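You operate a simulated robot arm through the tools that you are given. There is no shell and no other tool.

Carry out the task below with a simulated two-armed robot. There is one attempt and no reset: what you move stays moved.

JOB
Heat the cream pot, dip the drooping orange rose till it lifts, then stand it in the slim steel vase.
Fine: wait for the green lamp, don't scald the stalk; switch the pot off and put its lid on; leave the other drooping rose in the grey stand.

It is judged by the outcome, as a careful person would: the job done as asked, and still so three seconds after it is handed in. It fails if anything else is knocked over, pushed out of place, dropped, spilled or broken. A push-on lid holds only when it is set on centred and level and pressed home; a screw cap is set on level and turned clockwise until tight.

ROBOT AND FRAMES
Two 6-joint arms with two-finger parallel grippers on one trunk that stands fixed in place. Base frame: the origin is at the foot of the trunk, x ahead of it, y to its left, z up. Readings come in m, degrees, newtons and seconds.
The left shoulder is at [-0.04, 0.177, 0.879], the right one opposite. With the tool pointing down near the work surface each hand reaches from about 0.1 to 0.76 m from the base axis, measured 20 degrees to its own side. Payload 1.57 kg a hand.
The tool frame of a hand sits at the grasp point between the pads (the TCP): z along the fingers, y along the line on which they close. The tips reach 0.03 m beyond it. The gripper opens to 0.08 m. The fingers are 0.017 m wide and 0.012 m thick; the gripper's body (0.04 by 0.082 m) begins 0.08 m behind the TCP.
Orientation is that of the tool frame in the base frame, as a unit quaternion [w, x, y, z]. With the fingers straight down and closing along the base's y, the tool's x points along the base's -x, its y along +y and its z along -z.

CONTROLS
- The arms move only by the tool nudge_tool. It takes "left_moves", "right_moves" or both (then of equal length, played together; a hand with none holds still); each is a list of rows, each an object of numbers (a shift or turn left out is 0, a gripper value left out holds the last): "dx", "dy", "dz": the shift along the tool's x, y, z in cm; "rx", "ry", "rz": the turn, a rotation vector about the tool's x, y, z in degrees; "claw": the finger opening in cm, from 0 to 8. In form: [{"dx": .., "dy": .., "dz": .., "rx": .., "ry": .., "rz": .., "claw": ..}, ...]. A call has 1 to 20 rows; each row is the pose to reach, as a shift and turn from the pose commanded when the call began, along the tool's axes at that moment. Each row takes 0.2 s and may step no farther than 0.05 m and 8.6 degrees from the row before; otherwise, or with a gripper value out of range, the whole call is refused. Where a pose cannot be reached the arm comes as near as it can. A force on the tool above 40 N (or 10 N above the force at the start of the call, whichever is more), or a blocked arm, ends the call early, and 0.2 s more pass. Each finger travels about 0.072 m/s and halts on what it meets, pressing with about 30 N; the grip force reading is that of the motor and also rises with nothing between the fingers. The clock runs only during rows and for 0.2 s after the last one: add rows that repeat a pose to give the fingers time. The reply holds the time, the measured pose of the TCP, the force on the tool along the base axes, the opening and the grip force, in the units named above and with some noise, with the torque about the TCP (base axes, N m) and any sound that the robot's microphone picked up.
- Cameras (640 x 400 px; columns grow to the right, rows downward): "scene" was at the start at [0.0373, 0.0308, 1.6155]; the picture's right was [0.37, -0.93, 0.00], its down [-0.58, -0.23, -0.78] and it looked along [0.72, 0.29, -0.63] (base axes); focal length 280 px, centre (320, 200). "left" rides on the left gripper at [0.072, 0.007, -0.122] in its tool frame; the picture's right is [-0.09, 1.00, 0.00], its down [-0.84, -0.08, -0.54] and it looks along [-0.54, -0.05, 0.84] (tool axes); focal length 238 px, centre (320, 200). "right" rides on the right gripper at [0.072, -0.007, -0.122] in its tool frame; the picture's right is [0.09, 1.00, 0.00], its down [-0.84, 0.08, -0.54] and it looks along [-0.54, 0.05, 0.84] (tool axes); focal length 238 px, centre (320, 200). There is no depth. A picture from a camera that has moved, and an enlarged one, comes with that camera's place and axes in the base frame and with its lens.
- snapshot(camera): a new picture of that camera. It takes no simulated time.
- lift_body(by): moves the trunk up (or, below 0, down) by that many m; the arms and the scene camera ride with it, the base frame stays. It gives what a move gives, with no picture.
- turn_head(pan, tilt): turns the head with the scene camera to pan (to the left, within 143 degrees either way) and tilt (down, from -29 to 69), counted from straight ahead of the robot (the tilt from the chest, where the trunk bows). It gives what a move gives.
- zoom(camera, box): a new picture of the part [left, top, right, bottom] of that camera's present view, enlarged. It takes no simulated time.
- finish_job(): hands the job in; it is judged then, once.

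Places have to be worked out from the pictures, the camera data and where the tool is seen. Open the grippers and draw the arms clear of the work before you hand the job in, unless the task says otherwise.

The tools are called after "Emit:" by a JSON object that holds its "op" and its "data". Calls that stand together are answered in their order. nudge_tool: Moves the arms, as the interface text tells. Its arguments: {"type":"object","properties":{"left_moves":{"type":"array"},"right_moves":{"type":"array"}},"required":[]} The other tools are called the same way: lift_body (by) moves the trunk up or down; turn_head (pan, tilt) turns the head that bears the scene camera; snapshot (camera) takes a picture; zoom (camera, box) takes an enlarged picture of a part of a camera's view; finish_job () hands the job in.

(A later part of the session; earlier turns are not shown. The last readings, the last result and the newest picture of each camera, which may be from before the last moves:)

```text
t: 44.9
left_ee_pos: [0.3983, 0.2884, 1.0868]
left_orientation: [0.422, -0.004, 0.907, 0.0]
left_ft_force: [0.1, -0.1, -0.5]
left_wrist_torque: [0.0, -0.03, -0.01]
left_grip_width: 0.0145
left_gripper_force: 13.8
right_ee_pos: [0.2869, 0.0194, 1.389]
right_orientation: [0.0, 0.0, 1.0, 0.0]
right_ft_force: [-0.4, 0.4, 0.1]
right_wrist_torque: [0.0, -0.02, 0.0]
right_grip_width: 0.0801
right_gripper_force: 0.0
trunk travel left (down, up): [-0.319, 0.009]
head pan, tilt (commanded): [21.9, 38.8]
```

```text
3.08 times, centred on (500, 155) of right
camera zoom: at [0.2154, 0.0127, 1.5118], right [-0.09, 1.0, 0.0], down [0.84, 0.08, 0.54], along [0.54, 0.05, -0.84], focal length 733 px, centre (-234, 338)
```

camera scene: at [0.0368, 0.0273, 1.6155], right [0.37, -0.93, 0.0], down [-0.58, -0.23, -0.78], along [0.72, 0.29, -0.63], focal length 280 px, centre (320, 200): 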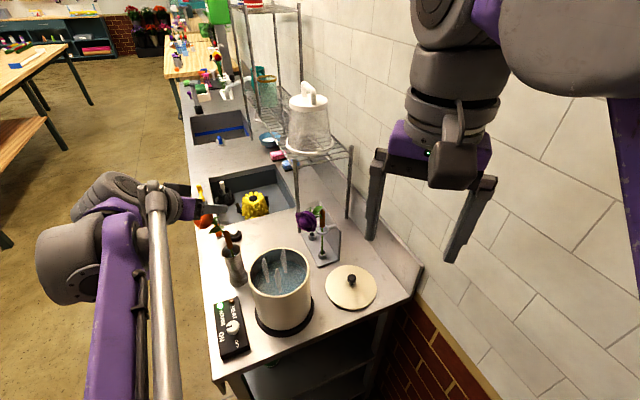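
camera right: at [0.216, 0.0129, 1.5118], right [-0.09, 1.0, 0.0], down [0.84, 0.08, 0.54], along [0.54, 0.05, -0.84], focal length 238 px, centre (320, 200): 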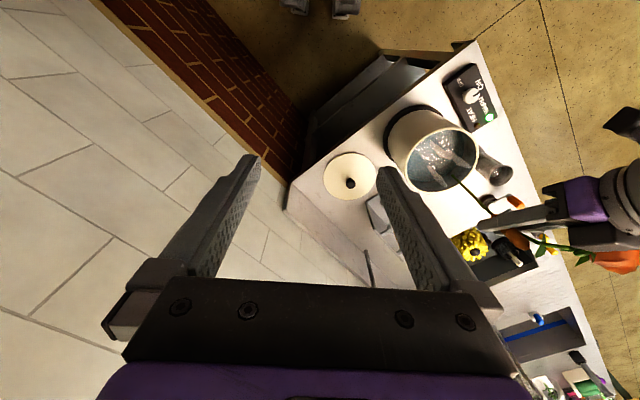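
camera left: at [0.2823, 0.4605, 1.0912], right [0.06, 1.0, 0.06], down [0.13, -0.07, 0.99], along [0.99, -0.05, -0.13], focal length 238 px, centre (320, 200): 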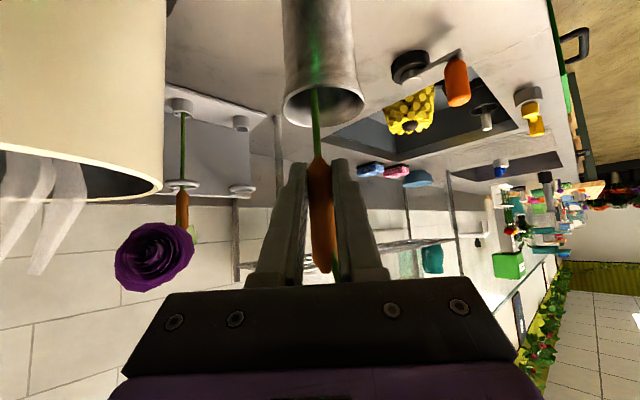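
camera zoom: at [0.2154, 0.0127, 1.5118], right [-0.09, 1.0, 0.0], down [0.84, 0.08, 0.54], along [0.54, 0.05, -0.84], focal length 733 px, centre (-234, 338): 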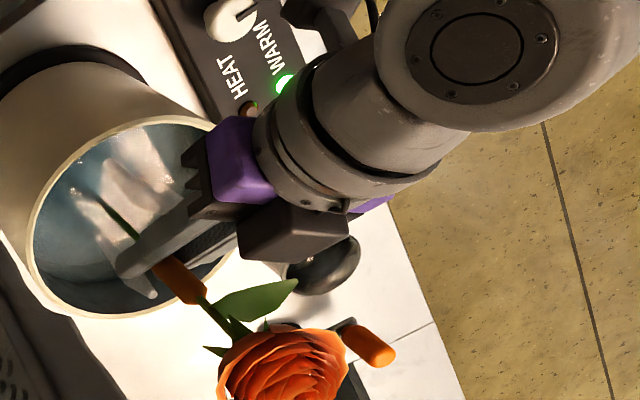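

The flower now stands fully upright. I pull it out of the water at once and carry it back to above the vase.

Emit:
{"op": "nudge_tool", "data": {"left_moves": [{"dx": -3.6, "dz": -3.04}, {"dx": -7.2, "dz": -6.08}, {"dx": -10.42, "dz": -8.8}, {"dx": -10.8, "dy": 4.1, "dz": -8.4}, {"dx": -11.15, "dy": 8.2, "dz": -7.95}, {"dx": -11.5, "dy": 12.3, "dz": -7.5}, {"dx": -11.75, "dy": 16.0, "dz": -7.2}, {"dx": -11.75, "dy": 16.0, "dz": -7.2}]}}

Emit:
{"op": "zoom", "data": {"camera": "scene", "box": [180, 140, 280, 300]}}

Emit:
{"op": "zoom", "data": {"camera": "right", "box": [440, 60, 640, 260]}}

Emit:
{"op": "snapshot", "data": {"camera": "left"}}

```text
t: 46.7
left_ee_pos: [0.4178, 0.4494, 1.2197]
left_orientation: [0.422, -0.003, 0.906, -0.001]
left_ft_force: [-0.7, -0.1, -0.3]
left_wrist_torque: [0.0, 0.02, 0.02]
left_grip_width: 0.0147
left_gripper_force: 13.6
right_ee_pos: [0.2852, 0.0188, 1.3893]
right_orientation: [0.0, 0.0, 1.0, 0.001]
right_ft_force: [-0.1, -0.4, 0.4]
right_wrist_torque: [-0.03, 0.0, 0.01]
right_grip_width: 0.0802
right_gripper_force: 0.1
trunk travel left (down, up): [-0.319, 0.009]
head pan, tilt (commanded): [21.9, 38.8]
```

```text
2.50 times, centred on (230, 220) of scene
camera zoom: at [0.0369, 0.0299, 1.6155], right [0.37, -0.93, 0.0], down [-0.58, -0.23, -0.78], along [0.72, 0.29, -0.63], focal length 701 px, centre (545, 150)
```

zoom: 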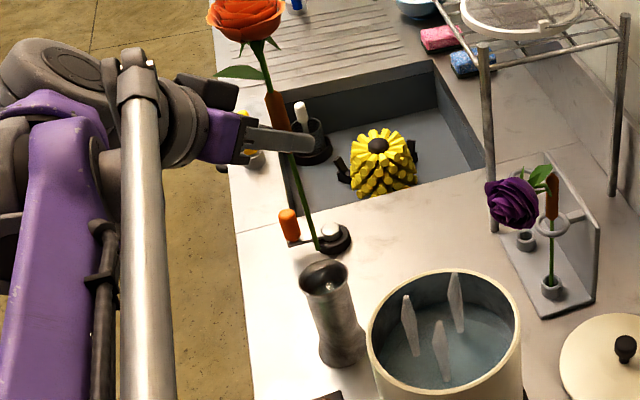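

```text
2.00 times, centred on (540, 160) of right
camera zoom: at [0.2149, 0.0118, 1.5118], right [-0.09, 1.0, 0.0], down [0.84, 0.08, 0.54], along [0.54, 0.05, -0.84], focal length 477 px, centre (-120, 280)
```

zoom: 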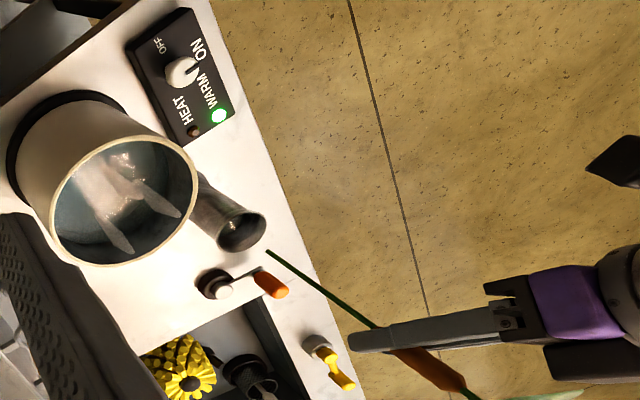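

```text
taken
camera left: at [0.279, 0.4557, 1.2451], right [0.06, 1.0, 0.07], down [0.12, -0.07, 0.99], along [0.99, -0.05, -0.13], focal length 238 px, centre (320, 200)
```

left: 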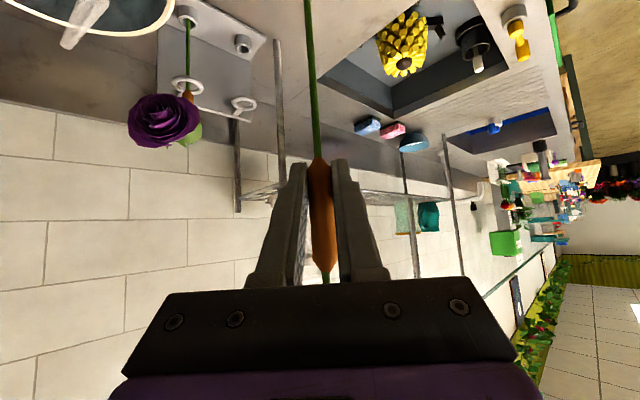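

The stalk's end is at about (0.429, 0.452) and the vase mouth at (0.429, 0.4555). I shift 3.5 mm and lower it into the vase.

Emit:
{"op": "nudge_tool", "data": {"left_moves": [{"dy": 0.35}, {"dx": 3.05, "dy": 0.35, "dz": 2.58}, {"dx": 6.11, "dy": 0.35, "dz": 5.16}, {"dx": 6.11, "dy": 0.35, "dz": 5.16}]}}

Emit:
{"op": "zoom", "data": {"camera": "scene", "box": [180, 140, 280, 300]}}

Emit:
{"op": "snapshot", "data": {"camera": "left"}}

Emit:
{"op": "zoom", "data": {"camera": "right", "box": [440, 60, 640, 260]}}

```text
t: 47.7
left_ee_pos: [0.4185, 0.4528, 1.1412]
left_orientation: [0.422, -0.003, 0.907, -0.002]
left_ft_force: [0.3, -0.2, 0.0]
left_wrist_torque: [0.0, 0.01, 0.03]
left_grip_width: 0.0145
left_gripper_force: 13.5
right_ee_pos: [0.2851, 0.0188, 1.3899]
right_orientation: [0.0, 0.0, 1.0, 0.0]
right_ft_force: [-0.8, 0.2, -0.3]
right_wrist_torque: [-0.01, 0.0, 0.02]
right_grip_width: 0.0798
right_gripper_force: 0.1
trunk travel left (down, up): [-0.319, 0.009]
head pan, tilt (commanded): [21.9, 38.8]
```

```text
2.50 times, centred on (230, 220) of scene
camera zoom: at [0.0372, 0.0303, 1.6155], right [0.37, -0.93, 0.0], down [-0.58, -0.23, -0.78], along [0.72, 0.29, -0.63], focal length 701 px, centre (545, 150)
```

zoom: 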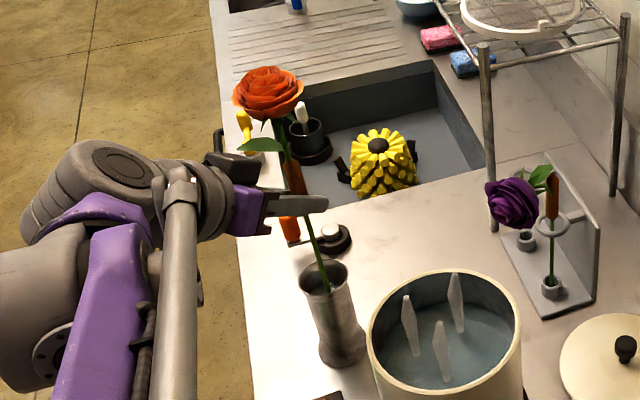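

```text
taken
camera left: at [0.2795, 0.4589, 1.1651], right [0.06, 1.0, 0.07], down [0.12, -0.07, 0.99], along [0.99, -0.05, -0.13], focal length 238 px, centre (320, 200)
```

left: 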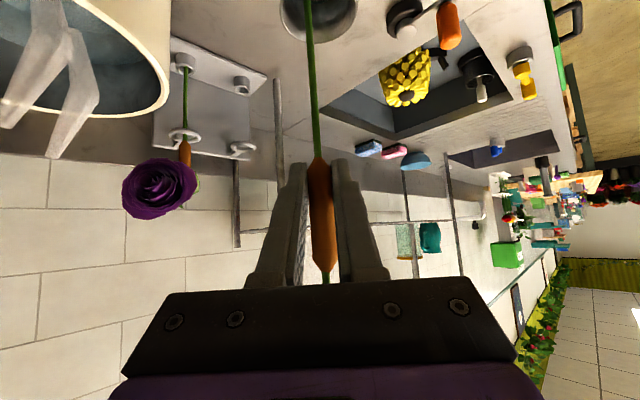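

```text
2.00 times, centred on (540, 160) of right
camera zoom: at [0.2152, 0.0122, 1.5118], right [-0.09, 1.0, 0.0], down [0.84, 0.08, 0.54], along [0.54, 0.05, -0.84], focal length 477 px, centre (-120, 280)
```

zoom: 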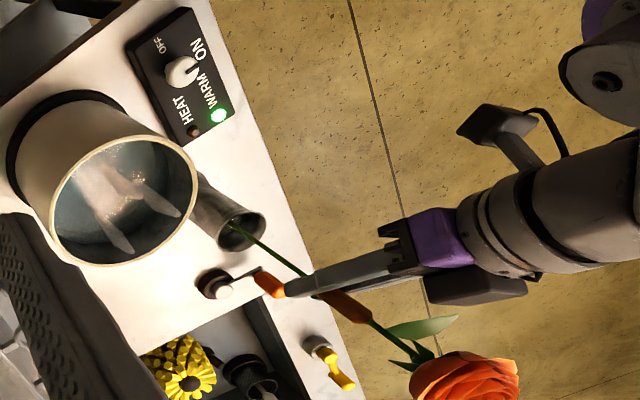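

The end is inside the mouth. I lower the rest of the way.

Emit:
{"op": "nudge_tool", "data": {"left_moves": [{"dx": 2.3, "dz": 1.94}, {"dx": 4.58, "dz": 3.87}, {"dx": 6.11, "dz": 5.16}, {"dx": 6.6, "dz": 5.57}, {"dx": 6.6, "dz": 5.57}]}}

Emit:
{"op": "nudge_tool", "data": {"left_moves": [{"dx": 0.15, "dz": 0.13}, {"dx": 0.31, "dz": 0.26}, {"dx": 0.46, "dz": 0.39}, {"dx": 0.46, "dz": 0.39}]}}

Emit:
{"op": "zoom", "data": {"camera": "scene", "box": [180, 140, 280, 300]}}

Emit:
{"op": "snapshot", "data": {"camera": "left"}}

```text
t: 48.9
left_ee_pos: [0.4198, 0.4524, 1.054]
left_orientation: [0.422, -0.003, 0.907, -0.001]
left_ft_force: [-0.1, -0.1, 0.1]
left_wrist_torque: [0.0, 0.0, 0.0]
left_grip_width: 0.0144
left_gripper_force: 14.0
right_ee_pos: [0.2859, 0.0192, 1.3888]
right_orientation: [0.001, 0.0, 1.0, 0.0]
right_ft_force: [-0.9, 0.8, -0.3]
right_wrist_torque: [0.0, 0.02, -0.02]
right_grip_width: 0.0798
right_gripper_force: 0.0
trunk travel left (down, up): [-0.319, 0.009]
head pan, tilt (commanded): [21.9, 38.8]
```

```text
t: 49.9
left_ee_pos: [0.4201, 0.4529, 1.0479]
left_orientation: [0.422, -0.003, 0.906, -0.001]
left_ft_force: [0.1, -0.5, -0.5]
left_wrist_torque: [-0.01, -0.01, -0.01]
left_grip_width: 0.0146
left_gripper_force: 13.7
right_ee_pos: [0.2867, 0.0183, 1.3906]
right_orientation: [0.0, 0.0, 1.0, 0.0]
right_ft_force: [1.1, 0.2, 0.0]
right_wrist_torque: [0.0, -0.02, -0.01]
right_grip_width: 0.08
right_gripper_force: 0.1
trunk travel left (down, up): [-0.319, 0.009]
head pan, tilt (commanded): [21.9, 38.8]
```

```text
2.50 times, centred on (230, 220) of scene
camera zoom: at [0.0374, 0.0308, 1.6154], right [0.37, -0.93, 0.0], down [-0.58, -0.23, -0.78], along [0.72, 0.29, -0.63], focal length 701 px, centre (545, 150)
```

zoom: 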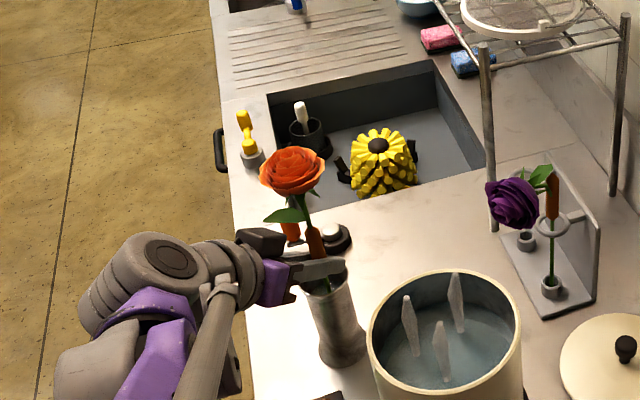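

```text
taken
camera left: at [0.2803, 0.4586, 1.0731], right [0.06, 1.0, 0.06], down [0.12, -0.07, 0.99], along [0.99, -0.05, -0.13], focal length 238 px, centre (320, 200)
```

left: 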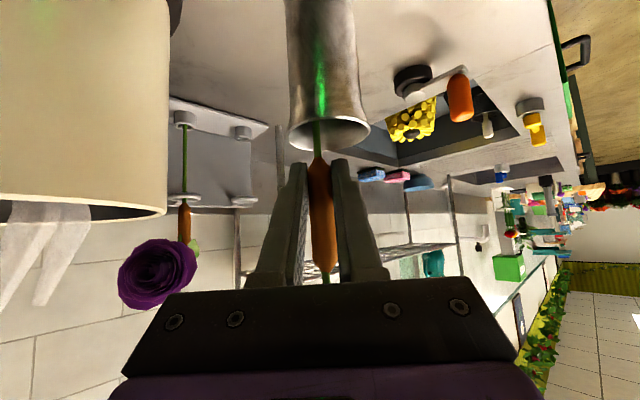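

Nearly at the floor. I lower 2 mm more and open the fingers gently.

Emit:
{"op": "nudge_tool", "data": {"left_moves": [{"dx": 0.15, "dz": 0.13}, {"dx": 0.15, "dz": 0.13, "claw": 1.6}, {"dx": 0.15, "dz": 0.13, "claw": 2.0}, {"dx": 0.15, "dz": 0.13, "claw": 2.6}, {"dx": 0.15, "dz": 0.13, "claw": 4.0}, {"dx": 0.15, "dz": 0.13, "claw": 4.4}]}}

Emit:
{"op": "snapshot", "data": {"camera": "left"}}

Emit:
{"op": "zoom", "data": {"camera": "scene", "box": [180, 140, 280, 300]}}

Emit:
{"op": "zoom", "data": {"camera": "right", "box": [440, 60, 640, 260]}}

```text
t: 51.3
left_ee_pos: [0.4204, 0.4525, 1.0458]
left_orientation: [0.421, -0.003, 0.907, -0.001]
left_ft_force: [-0.9, 0.7, 0.1]
left_wrist_torque: [0.02, 0.0, -0.02]
left_grip_width: 0.0444
left_gripper_force: 0.1
right_ee_pos: [0.2854, 0.019, 1.3895]
right_orientation: [-0.001, 0.001, 1.0, 0.0]
right_ft_force: [0.4, 0.2, -0.9]
right_wrist_torque: [0.01, -0.01, 0.0]
right_grip_width: 0.08
right_gripper_force: 0.1
trunk travel left (down, up): [-0.319, 0.009]
head pan, tilt (commanded): [21.9, 38.8]
```

```text
taken
camera left: at [0.2805, 0.4588, 1.0709], right [0.06, 1.0, 0.07], down [0.12, -0.07, 0.99], along [0.99, -0.05, -0.13], focal length 238 px, centre (320, 200)
```

left: 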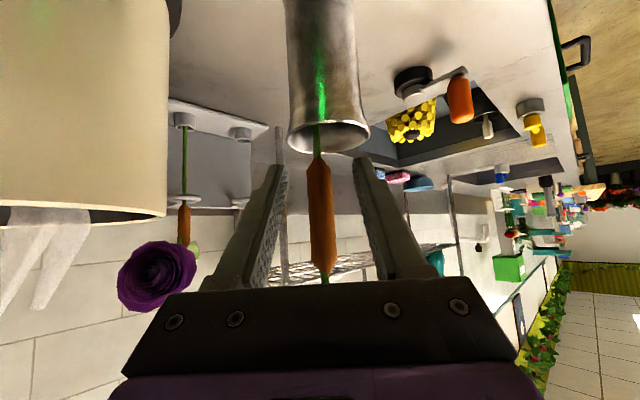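

```text
2.50 times, centred on (230, 220) of scene
camera zoom: at [0.0374, 0.0308, 1.6155], right [0.37, -0.93, 0.0], down [-0.58, -0.23, -0.78], along [0.72, 0.29, -0.63], focal length 701 px, centre (545, 150)
```

zoom: 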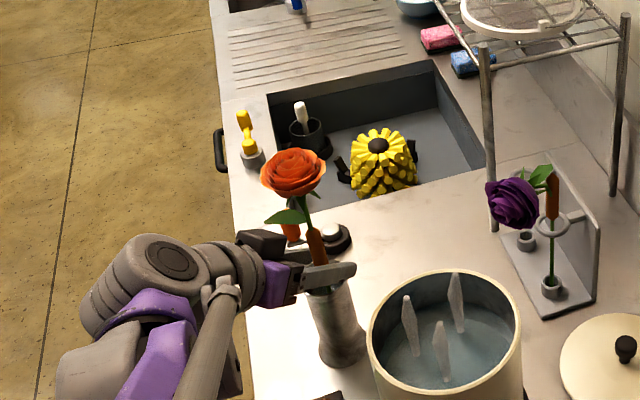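

```text
2.00 times, centred on (540, 160) of right
camera zoom: at [0.2154, 0.0127, 1.5118], right [-0.09, 1.0, 0.0], down [0.84, 0.08, 0.54], along [0.54, 0.05, -0.84], focal length 477 px, centre (-120, 280)
```

zoom: 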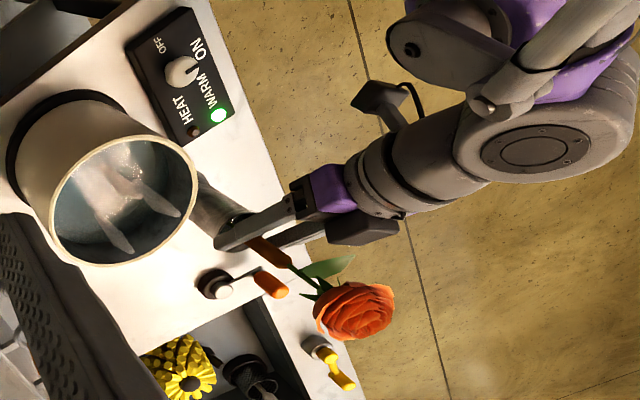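

The rose stands upright in the vase. I back the hand away along its axis and check.

Emit:
{"op": "nudge_tool", "data": {"left_moves": [{"dz": -1.5}, {"dz": -3}, {"dz": -5}, {"dz": -8}, {"dz": -11}, {"dz": -13}, {"dz": -13}]}}

Emit:
{"op": "zoom", "data": {"camera": "scene", "box": [180, 140, 280, 300]}}

Emit:
{"op": "zoom", "data": {"camera": "right", "box": [440, 60, 640, 260]}}

Emit:
{"op": "snapshot", "data": {"camera": "left"}}

```text
t: 52.9
left_ee_pos: [0.3199, 0.4532, 1.1303]
left_orientation: [0.422, -0.002, 0.907, -0.002]
left_ft_force: [-0.5, -1.5, 0.2]
left_wrist_torque: [0.0, -0.03, 0.02]
left_grip_width: 0.0441
left_gripper_force: 0.1
right_ee_pos: [0.2862, 0.0194, 1.3896]
right_orientation: [0.0, 0.0, 1.0, 0.0]
right_ft_force: [-0.4, 0.2, 0.3]
right_wrist_torque: [-0.01, 0.0, -0.04]
right_grip_width: 0.08
right_gripper_force: 0.0
trunk travel left (down, up): [-0.319, 0.009]
head pan, tilt (commanded): [21.9, 38.8]
```

```text
2.50 times, centred on (230, 220) of scene
camera zoom: at [0.0375, 0.031, 1.6154], right [0.37, -0.93, 0.0], down [-0.58, -0.23, -0.78], along [0.72, 0.29, -0.63], focal length 701 px, centre (545, 150)
```

zoom: 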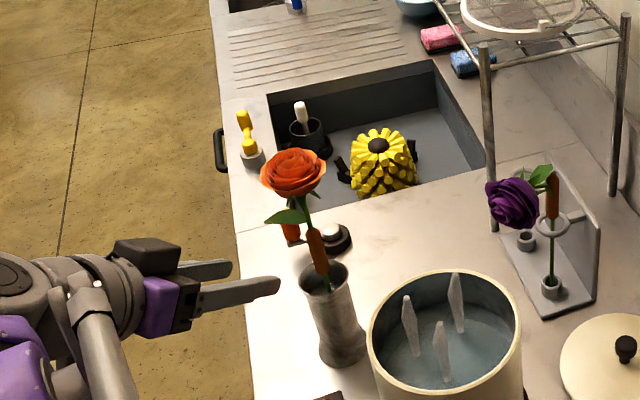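

```text
2.00 times, centred on (540, 160) of right
camera zoom: at [0.2155, 0.0129, 1.5117], right [-0.09, 1.0, 0.0], down [0.84, 0.08, 0.54], along [0.54, 0.05, -0.84], focal length 477 px, centre (-120, 280)
```

zoom: 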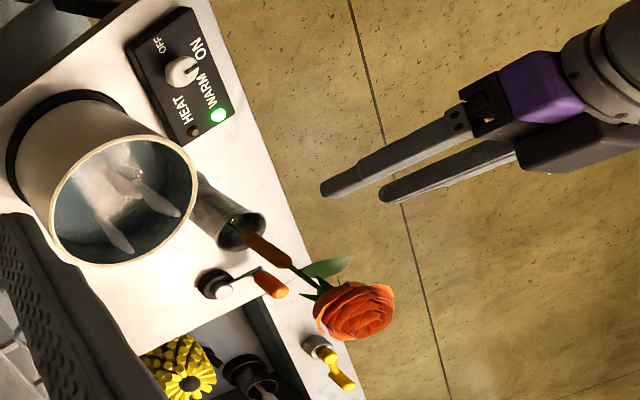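

```text
taken
camera left: at [0.1805, 0.4587, 1.1545], right [0.06, 1.0, 0.06], down [0.12, -0.07, 0.99], along [0.99, -0.05, -0.13], focal length 238 px, centre (320, 200)
```

left: 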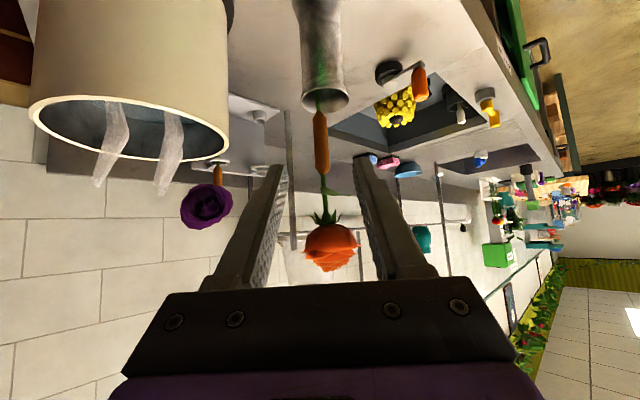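

The rose stands freely and upright. Now for switching off: I bring the left hand back to vertical above the knob.

Emit:
{"op": "nudge_tool", "data": {"left_moves": [{"dx": -0.45, "dy": -1.51, "dz": -1.28, "ry": 8.3}, {"dx": -0.9, "dy": -3.02, "dz": -2.56, "ry": 16.6}, {"dx": -1.35, "dy": -4.53, "dz": -3.84, "ry": 24.9}, {"dx": -1.8, "dy": -6.05, "dz": -5.12, "ry": 33.3}, {"dx": -2.24, "dy": -7.56, "dz": -6.4, "ry": 41.6}, {"dx": -2.69, "dy": -9.07, "dz": -7.68, "ry": 49.9, "claw": 5}, {"dx": -2.69, "dy": -9.07, "dz": -7.68, "ry": 49.9, "claw": 5}]}}

Emit:
{"op": "snapshot", "data": {"camera": "scene"}}

```text
t: 54.5
left_ee_pos: [0.2787, 0.3615, 1.2009]
left_orientation: [-0.001, -0.001, 1.0, -0.003]
left_ft_force: [0.0, 0.2, -0.3]
left_wrist_torque: [-0.02, 0.01, 0.01]
left_grip_width: 0.05
left_gripper_force: 0.1
right_ee_pos: [0.2857, 0.0196, 1.3886]
right_orientation: [0.0, -0.001, 1.0, 0.0]
right_ft_force: [0.1, 0.1, 0.3]
right_wrist_torque: [0.01, 0.01, 0.01]
right_grip_width: 0.08
right_gripper_force: 0.0
trunk travel left (down, up): [-0.319, 0.009]
head pan, tilt (commanded): [21.9, 38.8]
```

```text
taken
camera scene: at [0.037, 0.0309, 1.6154], right [0.37, -0.93, 0.0], down [-0.58, -0.23, -0.78], along [0.72, 0.29, -0.63], focal length 280 px, centre (320, 200)
```

scene: 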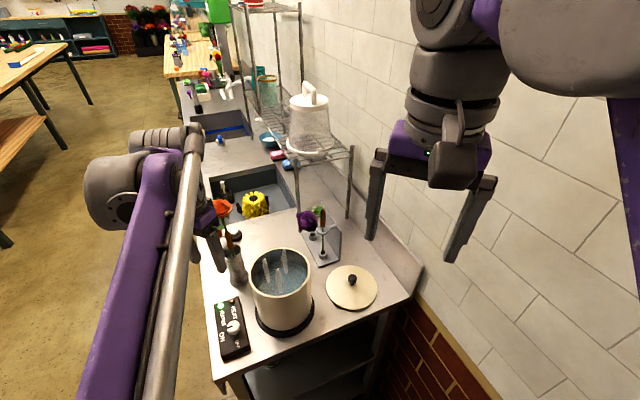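

The hand is vertical above the knob. I turn it +70° and lower to z≈1.0.

Emit:
{"op": "nudge_tool", "data": {"left_moves": [{"dy": 0.1, "dz": 2.2, "rz": 7.8}, {"dy": 0.1, "dz": 4.4, "rz": 15.6}, {"dy": 0.1, "dz": 6.6, "rz": 23.4}, {"dy": 0.1, "dz": 8.8, "rz": 31.2}, {"dy": 0.1, "dz": 11, "rz": 39}, {"dy": 0.1, "dz": 13.2, "rz": 46.8}, {"dy": 0.1, "dz": 15.4, "rz": 54.6}, {"dy": 0.1, "dz": 17.6, "rz": 62.4}, {"dy": 0.1, "dz": 20, "rz": 70}, {"dy": 0.1, "dz": 20, "rz": 70}]}}

Emit:
{"op": "snapshot", "data": {"camera": "left"}}

Emit:
{"op": "snapshot", "data": {"camera": "scene"}}

Emit:
{"op": "snapshot", "data": {"camera": "right"}}

```text
t: 56.7
left_ee_pos: [0.2787, 0.362, 0.9999]
left_orientation: [0.002, 0.573, 0.82, -0.002]
left_ft_force: [-0.3, -0.8, 0.1]
left_wrist_torque: [0.0, 0.02, -0.02]
left_grip_width: 0.05
left_gripper_force: 0.0
right_ee_pos: [0.2872, 0.0198, 1.3887]
right_orientation: [0.0, -0.001, 1.0, 0.0]
right_ft_force: [-0.6, -0.2, -0.3]
right_wrist_torque: [0.02, 0.0, -0.02]
right_grip_width: 0.0798
right_gripper_force: 0.1
trunk travel left (down, up): [-0.319, 0.009]
head pan, tilt (commanded): [21.9, 38.8]
```

```text
taken
camera left: at [0.2614, 0.4327, 1.1231], right [0.97, 0.26, 0.0], down [0.21, -0.81, 0.55], along [0.14, -0.53, -0.84], focal length 238 px, centre (320, 200)
```

left: 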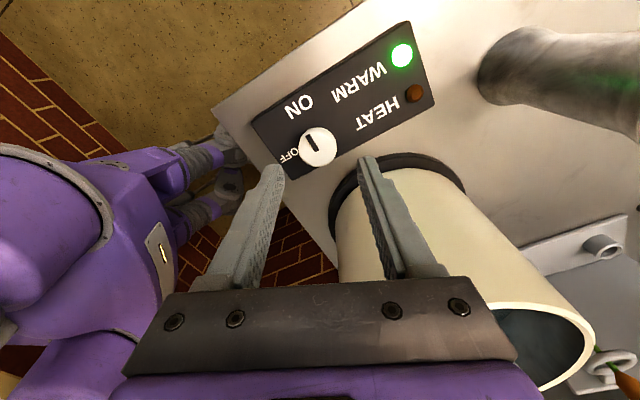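

```text
taken
camera scene: at [0.0371, 0.0306, 1.6155], right [0.37, -0.93, 0.0], down [-0.58, -0.23, -0.78], along [0.72, 0.29, -0.63], focal length 280 px, centre (320, 200)
```

scene: 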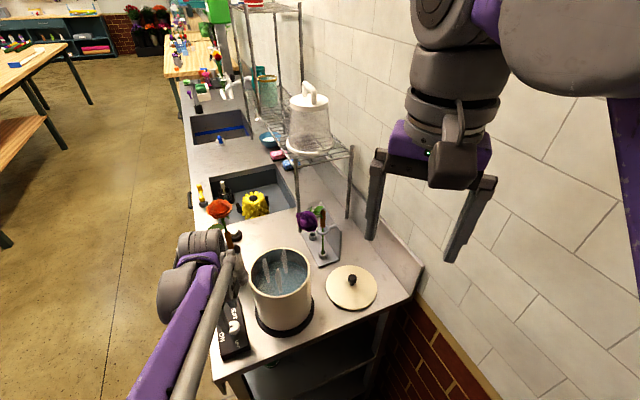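

```text
taken
camera right: at [0.2151, 0.0124, 1.5118], right [-0.09, 1.0, 0.0], down [0.84, 0.08, 0.54], along [0.54, 0.05, -0.84], focal length 238 px, centre (320, 200)
```

right: 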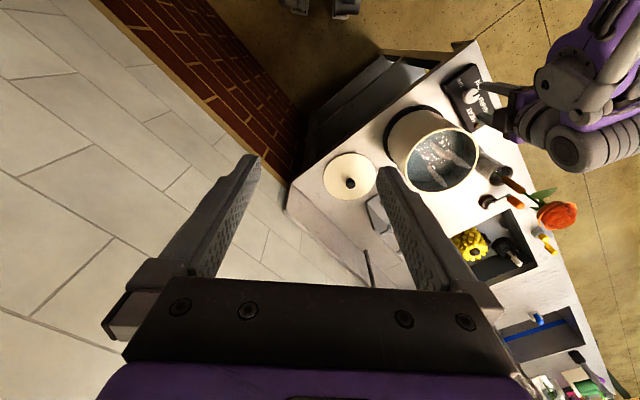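

The knob lies centred between the fingers and the wrist is well clear of the rose. I descend and grip the knob.

Emit:
{"op": "nudge_tool", "data": {"left_moves": [{"dz": 2}, {"dz": 4}, {"dz": 5.4}, {"dz": 6.3}, {"dz": 6.3}]}}

Emit:
{"op": "snapshot", "data": {"camera": "left"}}

```text
t: 57.9
left_ee_pos: [0.2802, 0.3622, 0.9364]
left_orientation: [0.002, 0.572, 0.82, -0.001]
left_ft_force: [-1.5, -0.3, -0.4]
left_wrist_torque: [-0.01, -0.02, 0.0]
left_grip_width: 0.0499
left_gripper_force: 0.1
right_ee_pos: [0.2871, 0.019, 1.3898]
right_orientation: [-0.001, 0.0, 1.0, 0.0]
right_ft_force: [0.2, 0.1, 0.3]
right_wrist_torque: [0.01, 0.02, 0.0]
right_grip_width: 0.0798
right_gripper_force: 0.0
trunk travel left (down, up): [-0.319, 0.009]
head pan, tilt (commanded): [21.9, 38.8]
```

```text
taken
camera left: at [0.2614, 0.4322, 1.06], right [0.97, 0.26, 0.0], down [0.22, -0.81, 0.55], along [0.14, -0.53, -0.84], focal length 238 px, centre (320, 200)
```

left: 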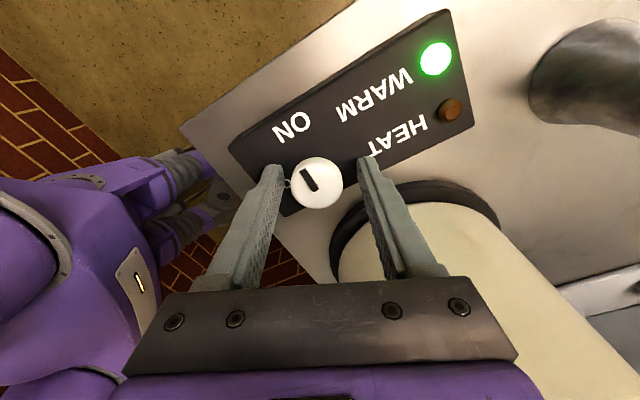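

I close on the knob and turn it 90° counter-clockwise to OFF.

Emit:
{"op": "nudge_tool", "data": {"left_moves": [{"claw": 2.5}, {"claw": 2.5}, {"claw": 2.5}, {"rz": -8, "claw": 2.5}, {"rz": -16}, {"rz": -24}, {"rz": -32}, {"rz": -40}, {"rz": -48}, {"rz": -56}, {"rz": -64}, {"rz": -72}, {"rz": -80}, {"rz": -88}, {"rz": -91}, {"rz": -91}]}}

Emit:
{"op": "snapshot", "data": {"camera": "left"}}

Emit:
{"op": "zoom", "data": {"camera": "right", "box": [400, 50, 520, 150]}}

```text
t: 61.3
left_ee_pos: [0.2779, 0.3624, 0.938]
left_orientation: [0.0, -0.184, 0.983, -0.002]
left_ft_force: [1.3, 8.4, 13.7]
left_wrist_torque: [0.01, 0.43, -0.48]
left_grip_width: 0.0314
left_gripper_force: 40.0
right_ee_pos: [0.2852, 0.0189, 1.3906]
right_orientation: [0.0, 0.001, 1.0, 0.0]
right_ft_force: [-0.9, -0.3, -0.5]
right_wrist_torque: [0.01, 0.04, -0.02]
right_grip_width: 0.0798
right_gripper_force: 0.0
trunk travel left (down, up): [-0.319, 0.009]
head pan, tilt (commanded): [21.9, 38.8]
```

```text
taken
camera left: at [0.2098, 0.3432, 1.061], right [-0.28, 0.96, 0.0], down [0.81, 0.23, 0.54], along [0.52, 0.15, -0.84], focal length 238 px, centre (320, 200)
```

left: 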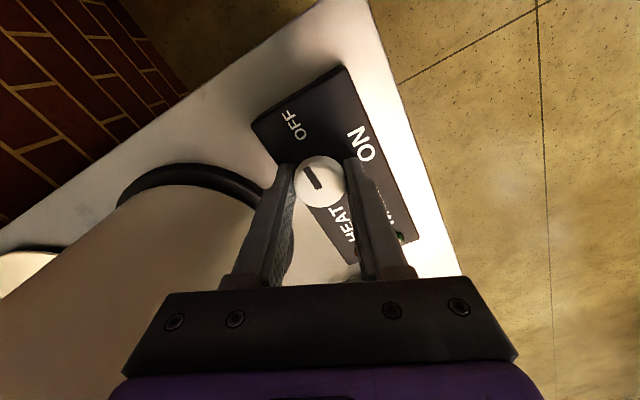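

```text
4.00 times, centred on (460, 100) of right
camera zoom: at [0.2149, 0.0132, 1.5119], right [-0.09, 1.0, 0.0], down [0.84, 0.08, 0.54], along [0.54, 0.05, -0.84], focal length 953 px, centre (-240, 600)
```

zoom: 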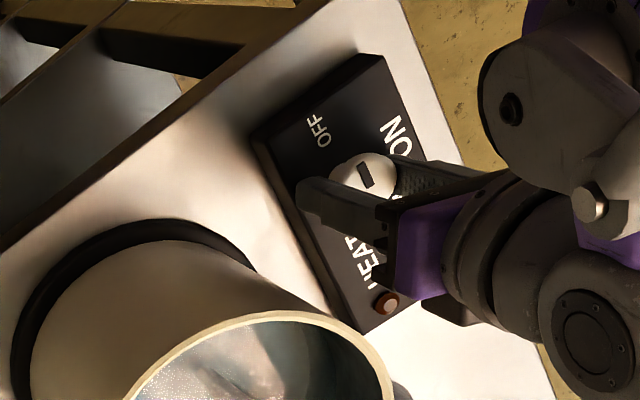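

The mark points at OFF again and the green lamp appears dark. I open the fingers and rise straight up to confirm.

Emit:
{"op": "nudge_tool", "data": {"left_moves": [{"claw": 5}, {"claw": 5}, {"dz": -3, "claw": 5}, {"dz": -7, "claw": 5}, {"dz": -11, "claw": 5}, {"dz": -15, "claw": 5}, {"dz": -19, "claw": 5}, {"dz": -23, "claw": 5}, {"dz": -27, "claw": 5}]}}

Emit:
{"op": "snapshot", "data": {"camera": "scene"}}

Emit:
{"op": "zoom", "data": {"camera": "right", "box": [400, 50, 520, 150]}}

Emit:
{"op": "snapshot", "data": {"camera": "right"}}

```text
t: 63.3
left_ee_pos: [0.279, 0.3625, 1.2083]
left_orientation: [0.0, -0.184, 0.983, -0.003]
left_ft_force: [-0.2, 0.9, 0.1]
left_wrist_torque: [0.02, 0.01, -0.01]
left_grip_width: 0.0498
left_gripper_force: 0.1
right_ee_pos: [0.2851, 0.0187, 1.3891]
right_orientation: [0.0, 0.0, 1.0, 0.001]
right_ft_force: [0.1, -0.1, 0.4]
right_wrist_torque: [0.0, 0.0, 0.01]
right_grip_width: 0.08
right_gripper_force: 0.1
trunk travel left (down, up): [-0.319, 0.009]
head pan, tilt (commanded): [21.9, 38.8]
```

```text
taken
camera scene: at [0.0374, 0.0307, 1.6155], right [0.37, -0.93, 0.0], down [-0.58, -0.23, -0.78], along [0.72, 0.29, -0.63], focal length 280 px, centre (320, 200)
```

scene: 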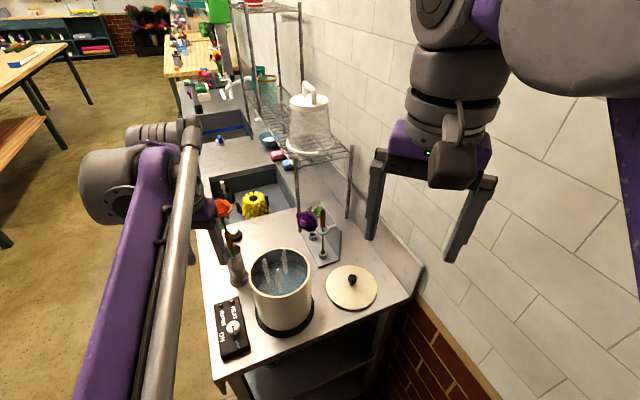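

```text
4.00 times, centred on (460, 100) of right
camera zoom: at [0.2154, 0.0125, 1.5118], right [-0.09, 1.0, 0.0], down [0.84, 0.08, 0.54], along [0.54, 0.05, -0.84], focal length 953 px, centre (-240, 600)
```

zoom: 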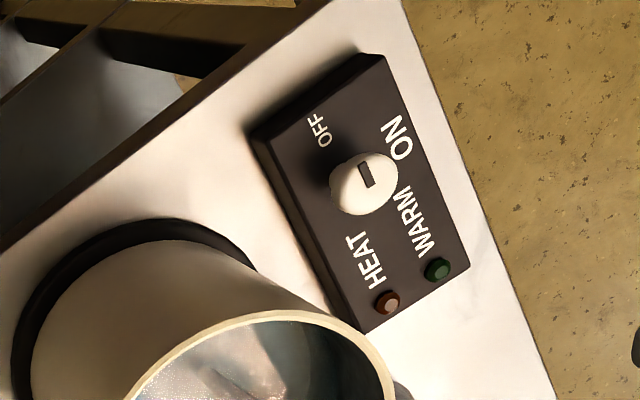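

```text
taken
camera right: at [0.2154, 0.0125, 1.5118], right [-0.09, 1.0, 0.0], down [0.84, 0.08, 0.54], along [0.54, 0.05, -0.84], focal length 238 px, centre (320, 200)
```

right: 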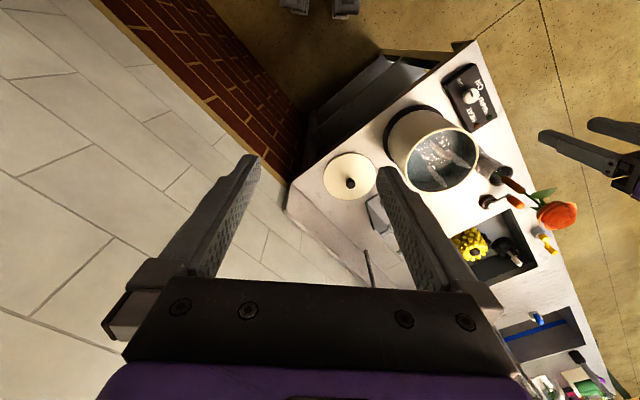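

Both lamps are dark and the mark points at OFF. Next is the lid: I park the left hand up and out of the way, and zoom on the lid from two cameras.

Emit:
{"op": "nudge_tool", "data": {"left_moves": [{"dx": 0.2, "dy": 0.3, "dz": -4}, {"dx": 1, "dy": 1.6, "dz": -8}, {"dx": 2.4, "dy": 3.4, "dz": -12}, {"dx": 4.1, "dy": 5.6, "dz": -15.2}, {"dx": 4.1, "dy": 5.6, "dz": -15.2}]}}

Emit:
{"op": "zoom", "data": {"camera": "right", "box": [300, 130, 400, 220]}}

Emit:
{"op": "zoom", "data": {"camera": "scene", "box": [310, 250, 390, 320]}}

Emit:
{"op": "zoom", "data": {"camera": "scene", "box": [235, 235, 325, 345]}}

Emit:
{"op": "zoom", "data": {"camera": "right", "box": [370, 90, 500, 200]}}

```text
t: 64.5
left_ee_pos: [0.2207, 0.4021, 1.3578]
left_orientation: [-0.002, -0.184, 0.983, -0.004]
left_ft_force: [-0.5, -0.1, -0.4]
left_wrist_torque: [-0.02, 0.01, -0.01]
left_grip_width: 0.05
left_gripper_force: 0.1
right_ee_pos: [0.2871, 0.0198, 1.3904]
right_orientation: [0.0, 0.0, 1.0, 0.0]
right_ft_force: [1.0, 0.1, 0.1]
right_wrist_torque: [0.0, -0.02, 0.01]
right_grip_width: 0.08
right_gripper_force: 0.1
trunk travel left (down, up): [-0.319, 0.009]
head pan, tilt (commanded): [21.9, 38.8]
```

```text
4.44 times, centred on (350, 175) of right
camera zoom: at [0.2156, 0.0125, 1.5117], right [-0.09, 1.0, 0.0], down [0.84, 0.08, 0.54], along [0.54, 0.05, -0.84], focal length 1059 px, centre (187, 311)
```

zoom: 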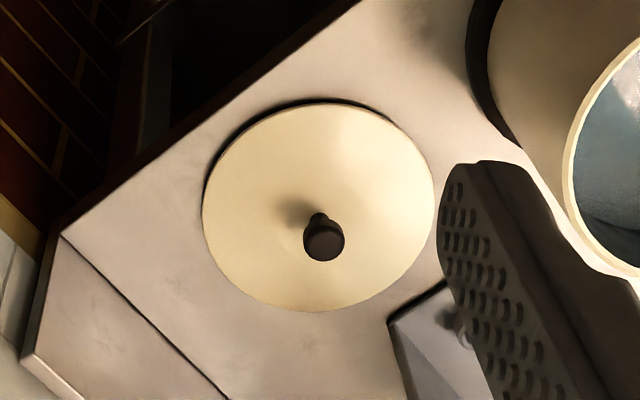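

```text
5.71 times, centred on (350, 285) of scene
camera zoom: at [0.0376, 0.0306, 1.6154], right [0.37, -0.93, 0.0], down [-0.58, -0.23, -0.78], along [0.72, 0.29, -0.63], focal length 1603 px, centre (149, -286)
```

zoom: 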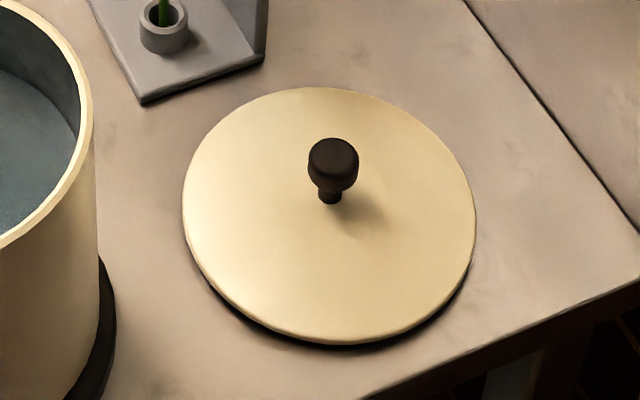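

```text
3.64 times, centred on (280, 290) of scene
camera zoom: at [0.0376, 0.0306, 1.6154], right [0.37, -0.93, 0.0], down [-0.58, -0.23, -0.78], along [0.72, 0.29, -0.63], focal length 1020 px, centre (466, -127)
```

zoom: 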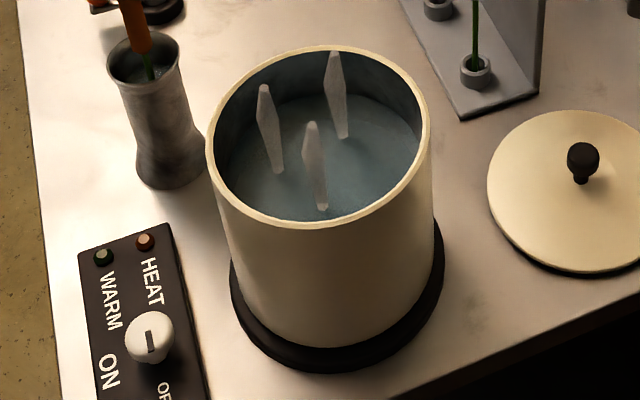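

```text
3.64 times, centred on (435, 145) of right
camera zoom: at [0.2156, 0.0125, 1.5117], right [-0.09, 1.0, 0.0], down [0.84, 0.08, 0.54], along [0.54, 0.05, -0.84], focal length 867 px, centre (-98, 400)
```

zoom: 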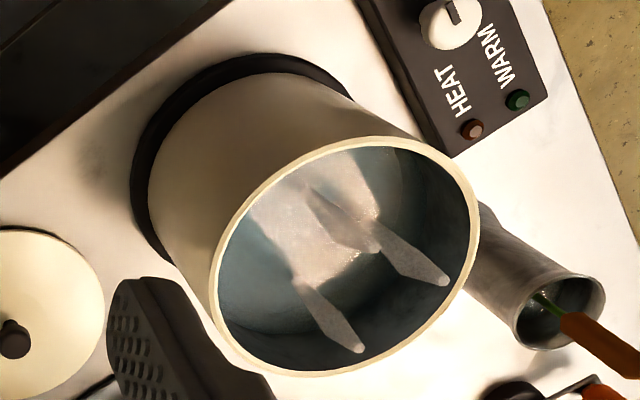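

I want the pot's rim centre and height very precisely for the lid, so I put the left camera nearly straight above the pot.

Emit:
{"op": "nudge_tool", "data": {"left_moves": [{"dx": -2.46, "dy": -3.57, "dz": 1, "rz": 4.2}, {"dx": -4.92, "dy": -7.15, "dz": 2, "rz": 8.4}, {"dx": -7.37, "dy": -10.7, "dz": 3, "rz": 12.7}, {"dx": -9.83, "dy": -14.3, "dz": 4, "rz": 16.9}, {"dx": -12.29, "dy": -17.87, "dz": 5, "rz": 21.2}, {"dx": -12.29, "dy": -17.87, "dz": 5, "rz": 21.2}]}}

Emit:
{"op": "snapshot", "data": {"camera": "left"}}

Emit:
{"op": "snapshot", "data": {"camera": "scene"}}

```text
t: 65.9
left_ee_pos: [0.3978, 0.2778, 1.31]
left_orientation: [0.0, 0.0, 1.0, -0.003]
left_ft_force: [-0.7, -0.3, -0.3]
left_wrist_torque: [-0.03, 0.0, -0.01]
left_grip_width: 0.0502
left_gripper_force: 0.0
right_ee_pos: [0.2853, 0.0191, 1.3902]
right_orientation: [0.0, 0.0, 1.0, 0.0]
right_ft_force: [0.1, -0.3, 0.3]
right_wrist_torque: [0.01, 0.01, -0.01]
right_grip_width: 0.0799
right_gripper_force: 0.0
trunk travel left (down, up): [-0.319, 0.009]
head pan, tilt (commanded): [21.9, 38.8]
```

```text
taken
camera left: at [0.3272, 0.2852, 1.4335], right [0.09, 1.0, -0.01], down [0.84, -0.07, 0.54], along [0.54, -0.06, -0.84], focal length 238 px, centre (320, 200)
```

left: 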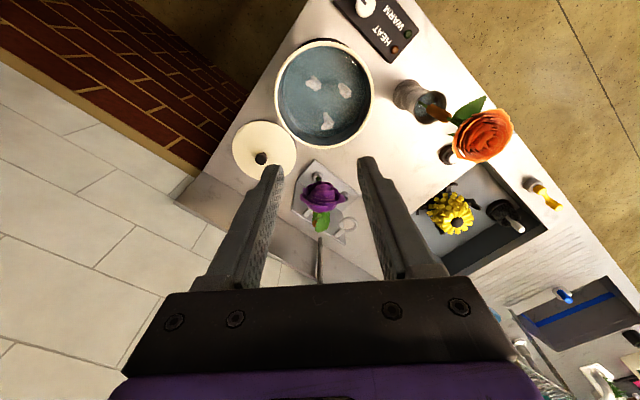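

```text
taken
camera scene: at [0.0365, 0.031, 1.6154], right [0.37, -0.93, 0.0], down [-0.58, -0.23, -0.78], along [0.72, 0.29, -0.63], focal length 280 px, centre (320, 200)
```

scene: 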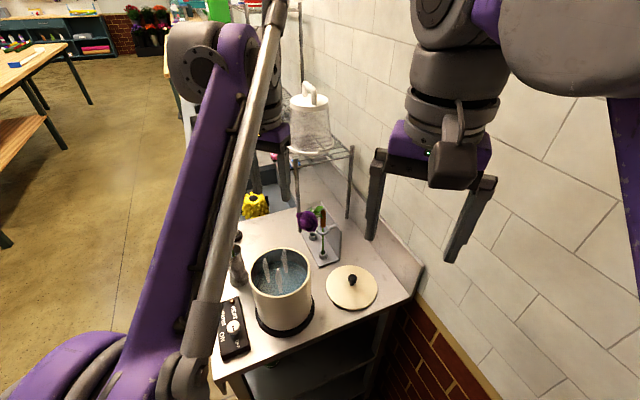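

A clean overhead view. I zoom on the pot rim and on the lid for measurement.

Emit:
{"op": "zoom", "data": {"camera": "left", "box": [260, 30, 390, 160]}}

Emit:
{"op": "zoom", "data": {"camera": "left", "box": [220, 100, 320, 190]}}

```text
3.08 times, centred on (325, 95) of left
camera zoom: at [0.3272, 0.2852, 1.4335], right [0.09, 1.0, -0.01], down [0.84, -0.07, 0.54], along [0.54, -0.06, -0.84], focal length 733 px, centre (305, 523)
```

zoom: 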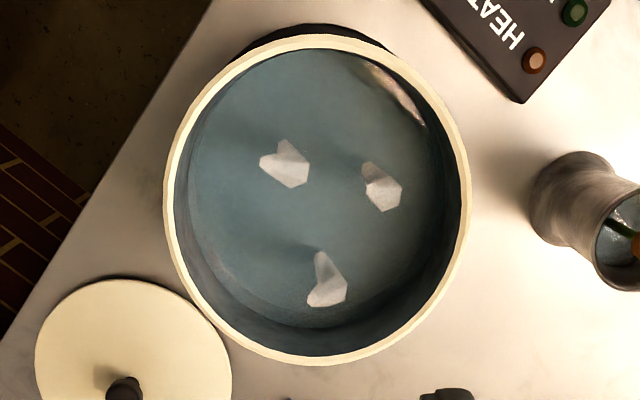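

```text
4.44 times, centred on (270, 145) of left
camera zoom: at [0.3272, 0.2852, 1.4335], right [0.09, 1.0, -0.01], down [0.84, -0.07, 0.54], along [0.54, -0.06, -0.84], focal length 1059 px, centre (542, 444)
```

zoom: 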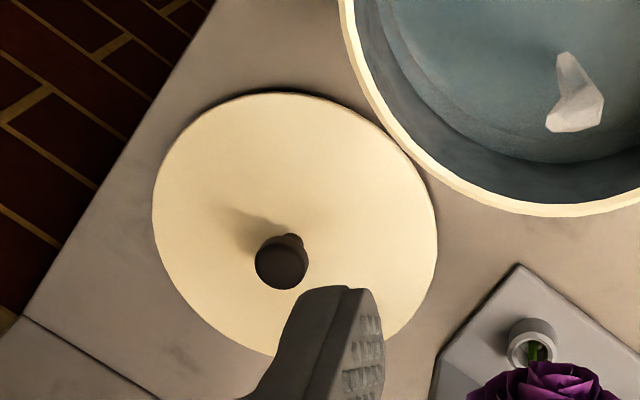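

Solved: pot rim centre ≈ (0.398, 0.282) at z≈1.047, lid centre and knob ≈ (0.5325, 0.1275) with lid top z≈0.887 and knob top ≈0.928. I park the left hand and bring the right hand above the lid knob.

Emit:
{"op": "nudge_tool", "data": {"left_moves": [{"dx": 2.5, "dy": 1.9, "dz": -0.9}, {"dx": 5, "dy": 3.8, "dz": -1.8}, {"dx": 7.5, "dy": 5.7, "dz": -2.7}, {"dx": 10, "dy": 7.6, "dz": -3.6}, {"dx": 12.5, "dy": 9.5, "dz": -4.5}, {"dx": 15, "dy": 11.4, "dz": -5.4}, {"dx": 17.5, "dy": 13.3, "dz": -6.3}, {"dx": 19.8, "dy": 15.2, "dz": -7}, {"dx": 19.8, "dy": 15.2, "dz": -7}], "right_moves": [{"dx": -3.08, "dy": 1.35, "dz": 3.0, "claw": 5}, {"dx": -6.16, "dy": 2.7, "dz": 6.0, "claw": 5}, {"dx": -9.24, "dy": 4.05, "dz": 9.0, "claw": 5}, {"dx": -12.3, "dy": 5.4, "dz": 12.0, "claw": 5}, {"dx": -15.4, "dy": 6.8, "dz": 15.0, "claw": 5}, {"dx": -18.5, "dy": 8.1, "dz": 18.0, "claw": 5}, {"dx": -21.6, "dy": 9.5, "dz": 21.0, "claw": 5}, {"dx": -24.65, "dy": 10.85, "dz": 23.9, "claw": 5}, {"dx": -24.65, "dy": 10.85, "dz": 23.9, "claw": 5}]}}

Emit:
{"op": "snapshot", "data": {"camera": "right"}}

Emit:
{"op": "snapshot", "data": {"camera": "scene"}}

```text
t: 67.9
left_ee_pos: [0.1994, 0.4319, 1.382]
left_orientation: [0.0, 0.0, 1.0, -0.003]
left_ft_force: [0.1, -0.2, 0.2]
left_wrist_torque: [0.02, 0.0, -0.01]
left_grip_width: 0.0501
left_gripper_force: 0.0
right_ee_pos: [0.5325, 0.1284, 1.1522]
right_orientation: [0.0, 0.0, 1.0, 0.0]
right_ft_force: [-1.1, -0.5, 0.0]
right_wrist_torque: [0.0, -0.02, 0.0]
right_grip_width: 0.05
right_gripper_force: 0.0
trunk travel left (down, up): [-0.319, 0.009]
head pan, tilt (commanded): [21.9, 38.8]
```

```text
taken
camera right: at [0.4621, 0.1213, 1.274], right [-0.09, 1.0, 0.0], down [0.84, 0.08, 0.54], along [0.54, 0.05, -0.84], focal length 238 px, centre (320, 200)
```

right: 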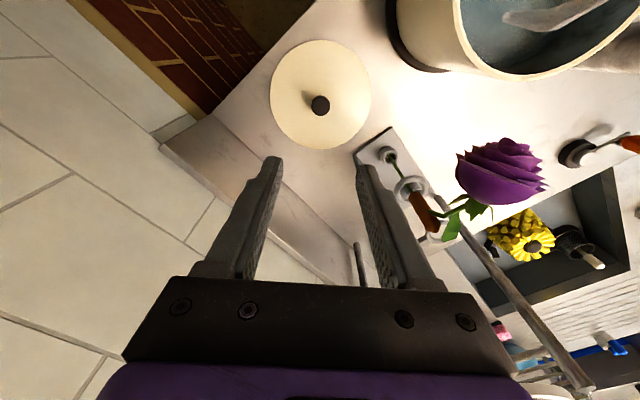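

```text
taken
camera scene: at [0.0366, 0.03, 1.6155], right [0.37, -0.93, 0.0], down [-0.58, -0.23, -0.78], along [0.72, 0.29, -0.63], focal length 280 px, centre (320, 200)
```

scene: 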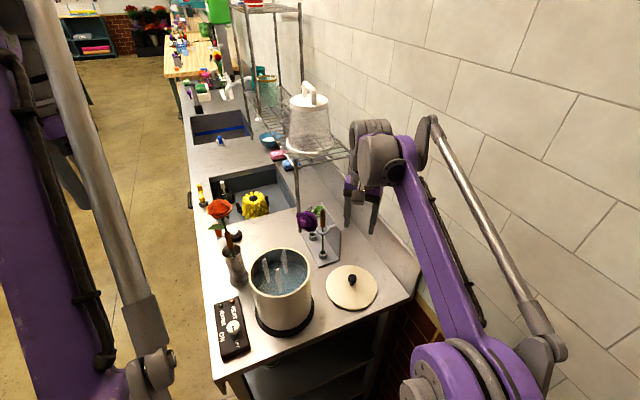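

The knob appears exactly where predicted (320,105). I descend to z≈1.0 and check.

Emit:
{"op": "nudge_tool", "data": {"right_moves": [{"dz": 4}, {"dz": 8}, {"dz": 12}, {"dz": 15}, {"dz": 15}]}}

Emit:
{"op": "snapshot", "data": {"camera": "right"}}

Emit:
{"op": "zoom", "data": {"camera": "scene", "box": [270, 170, 420, 320]}}

```text
t: 69.1
left_ee_pos: [0.2015, 0.431, 1.3798]
left_orientation: [0.001, 0.0, 1.0, -0.003]
left_ft_force: [-0.1, -0.1, -0.3]
left_wrist_torque: [0.0, 0.01, 0.0]
left_grip_width: 0.05
left_gripper_force: 0.0
right_ee_pos: [0.533, 0.128, 0.9998]
right_orientation: [0.0, 0.0, 1.0, 0.001]
right_ft_force: [-0.5, -0.5, 0.4]
right_wrist_torque: [0.0, -0.01, 0.03]
right_grip_width: 0.0499
right_gripper_force: 0.0
trunk travel left (down, up): [-0.319, 0.009]
head pan, tilt (commanded): [21.9, 38.8]
```

```text
taken
camera right: at [0.4612, 0.1207, 1.122], right [-0.09, 1.0, 0.0], down [0.84, 0.08, 0.54], along [0.54, 0.05, -0.84], focal length 238 px, centre (320, 200)
```

right: 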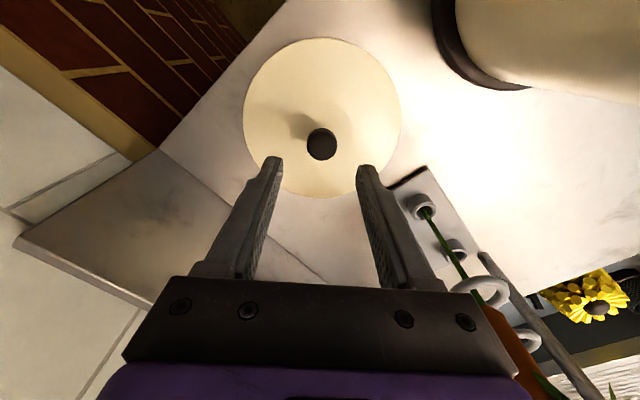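

```text
2.67 times, centred on (345, 245) of scene
camera zoom: at [0.0372, 0.0309, 1.6155], right [0.37, -0.93, 0.0], down [-0.58, -0.23, -0.78], along [0.72, 0.29, -0.63], focal length 748 px, centre (253, 80)
```

zoom: 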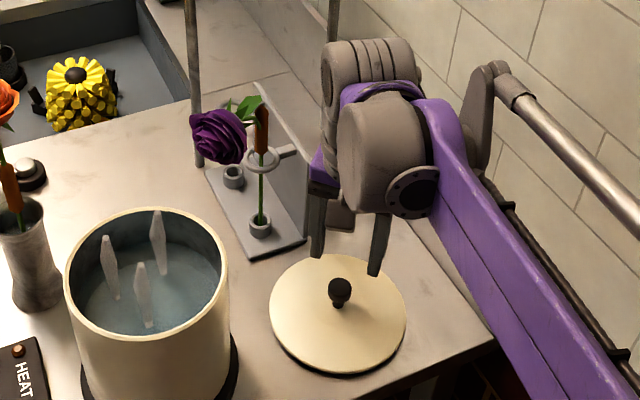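

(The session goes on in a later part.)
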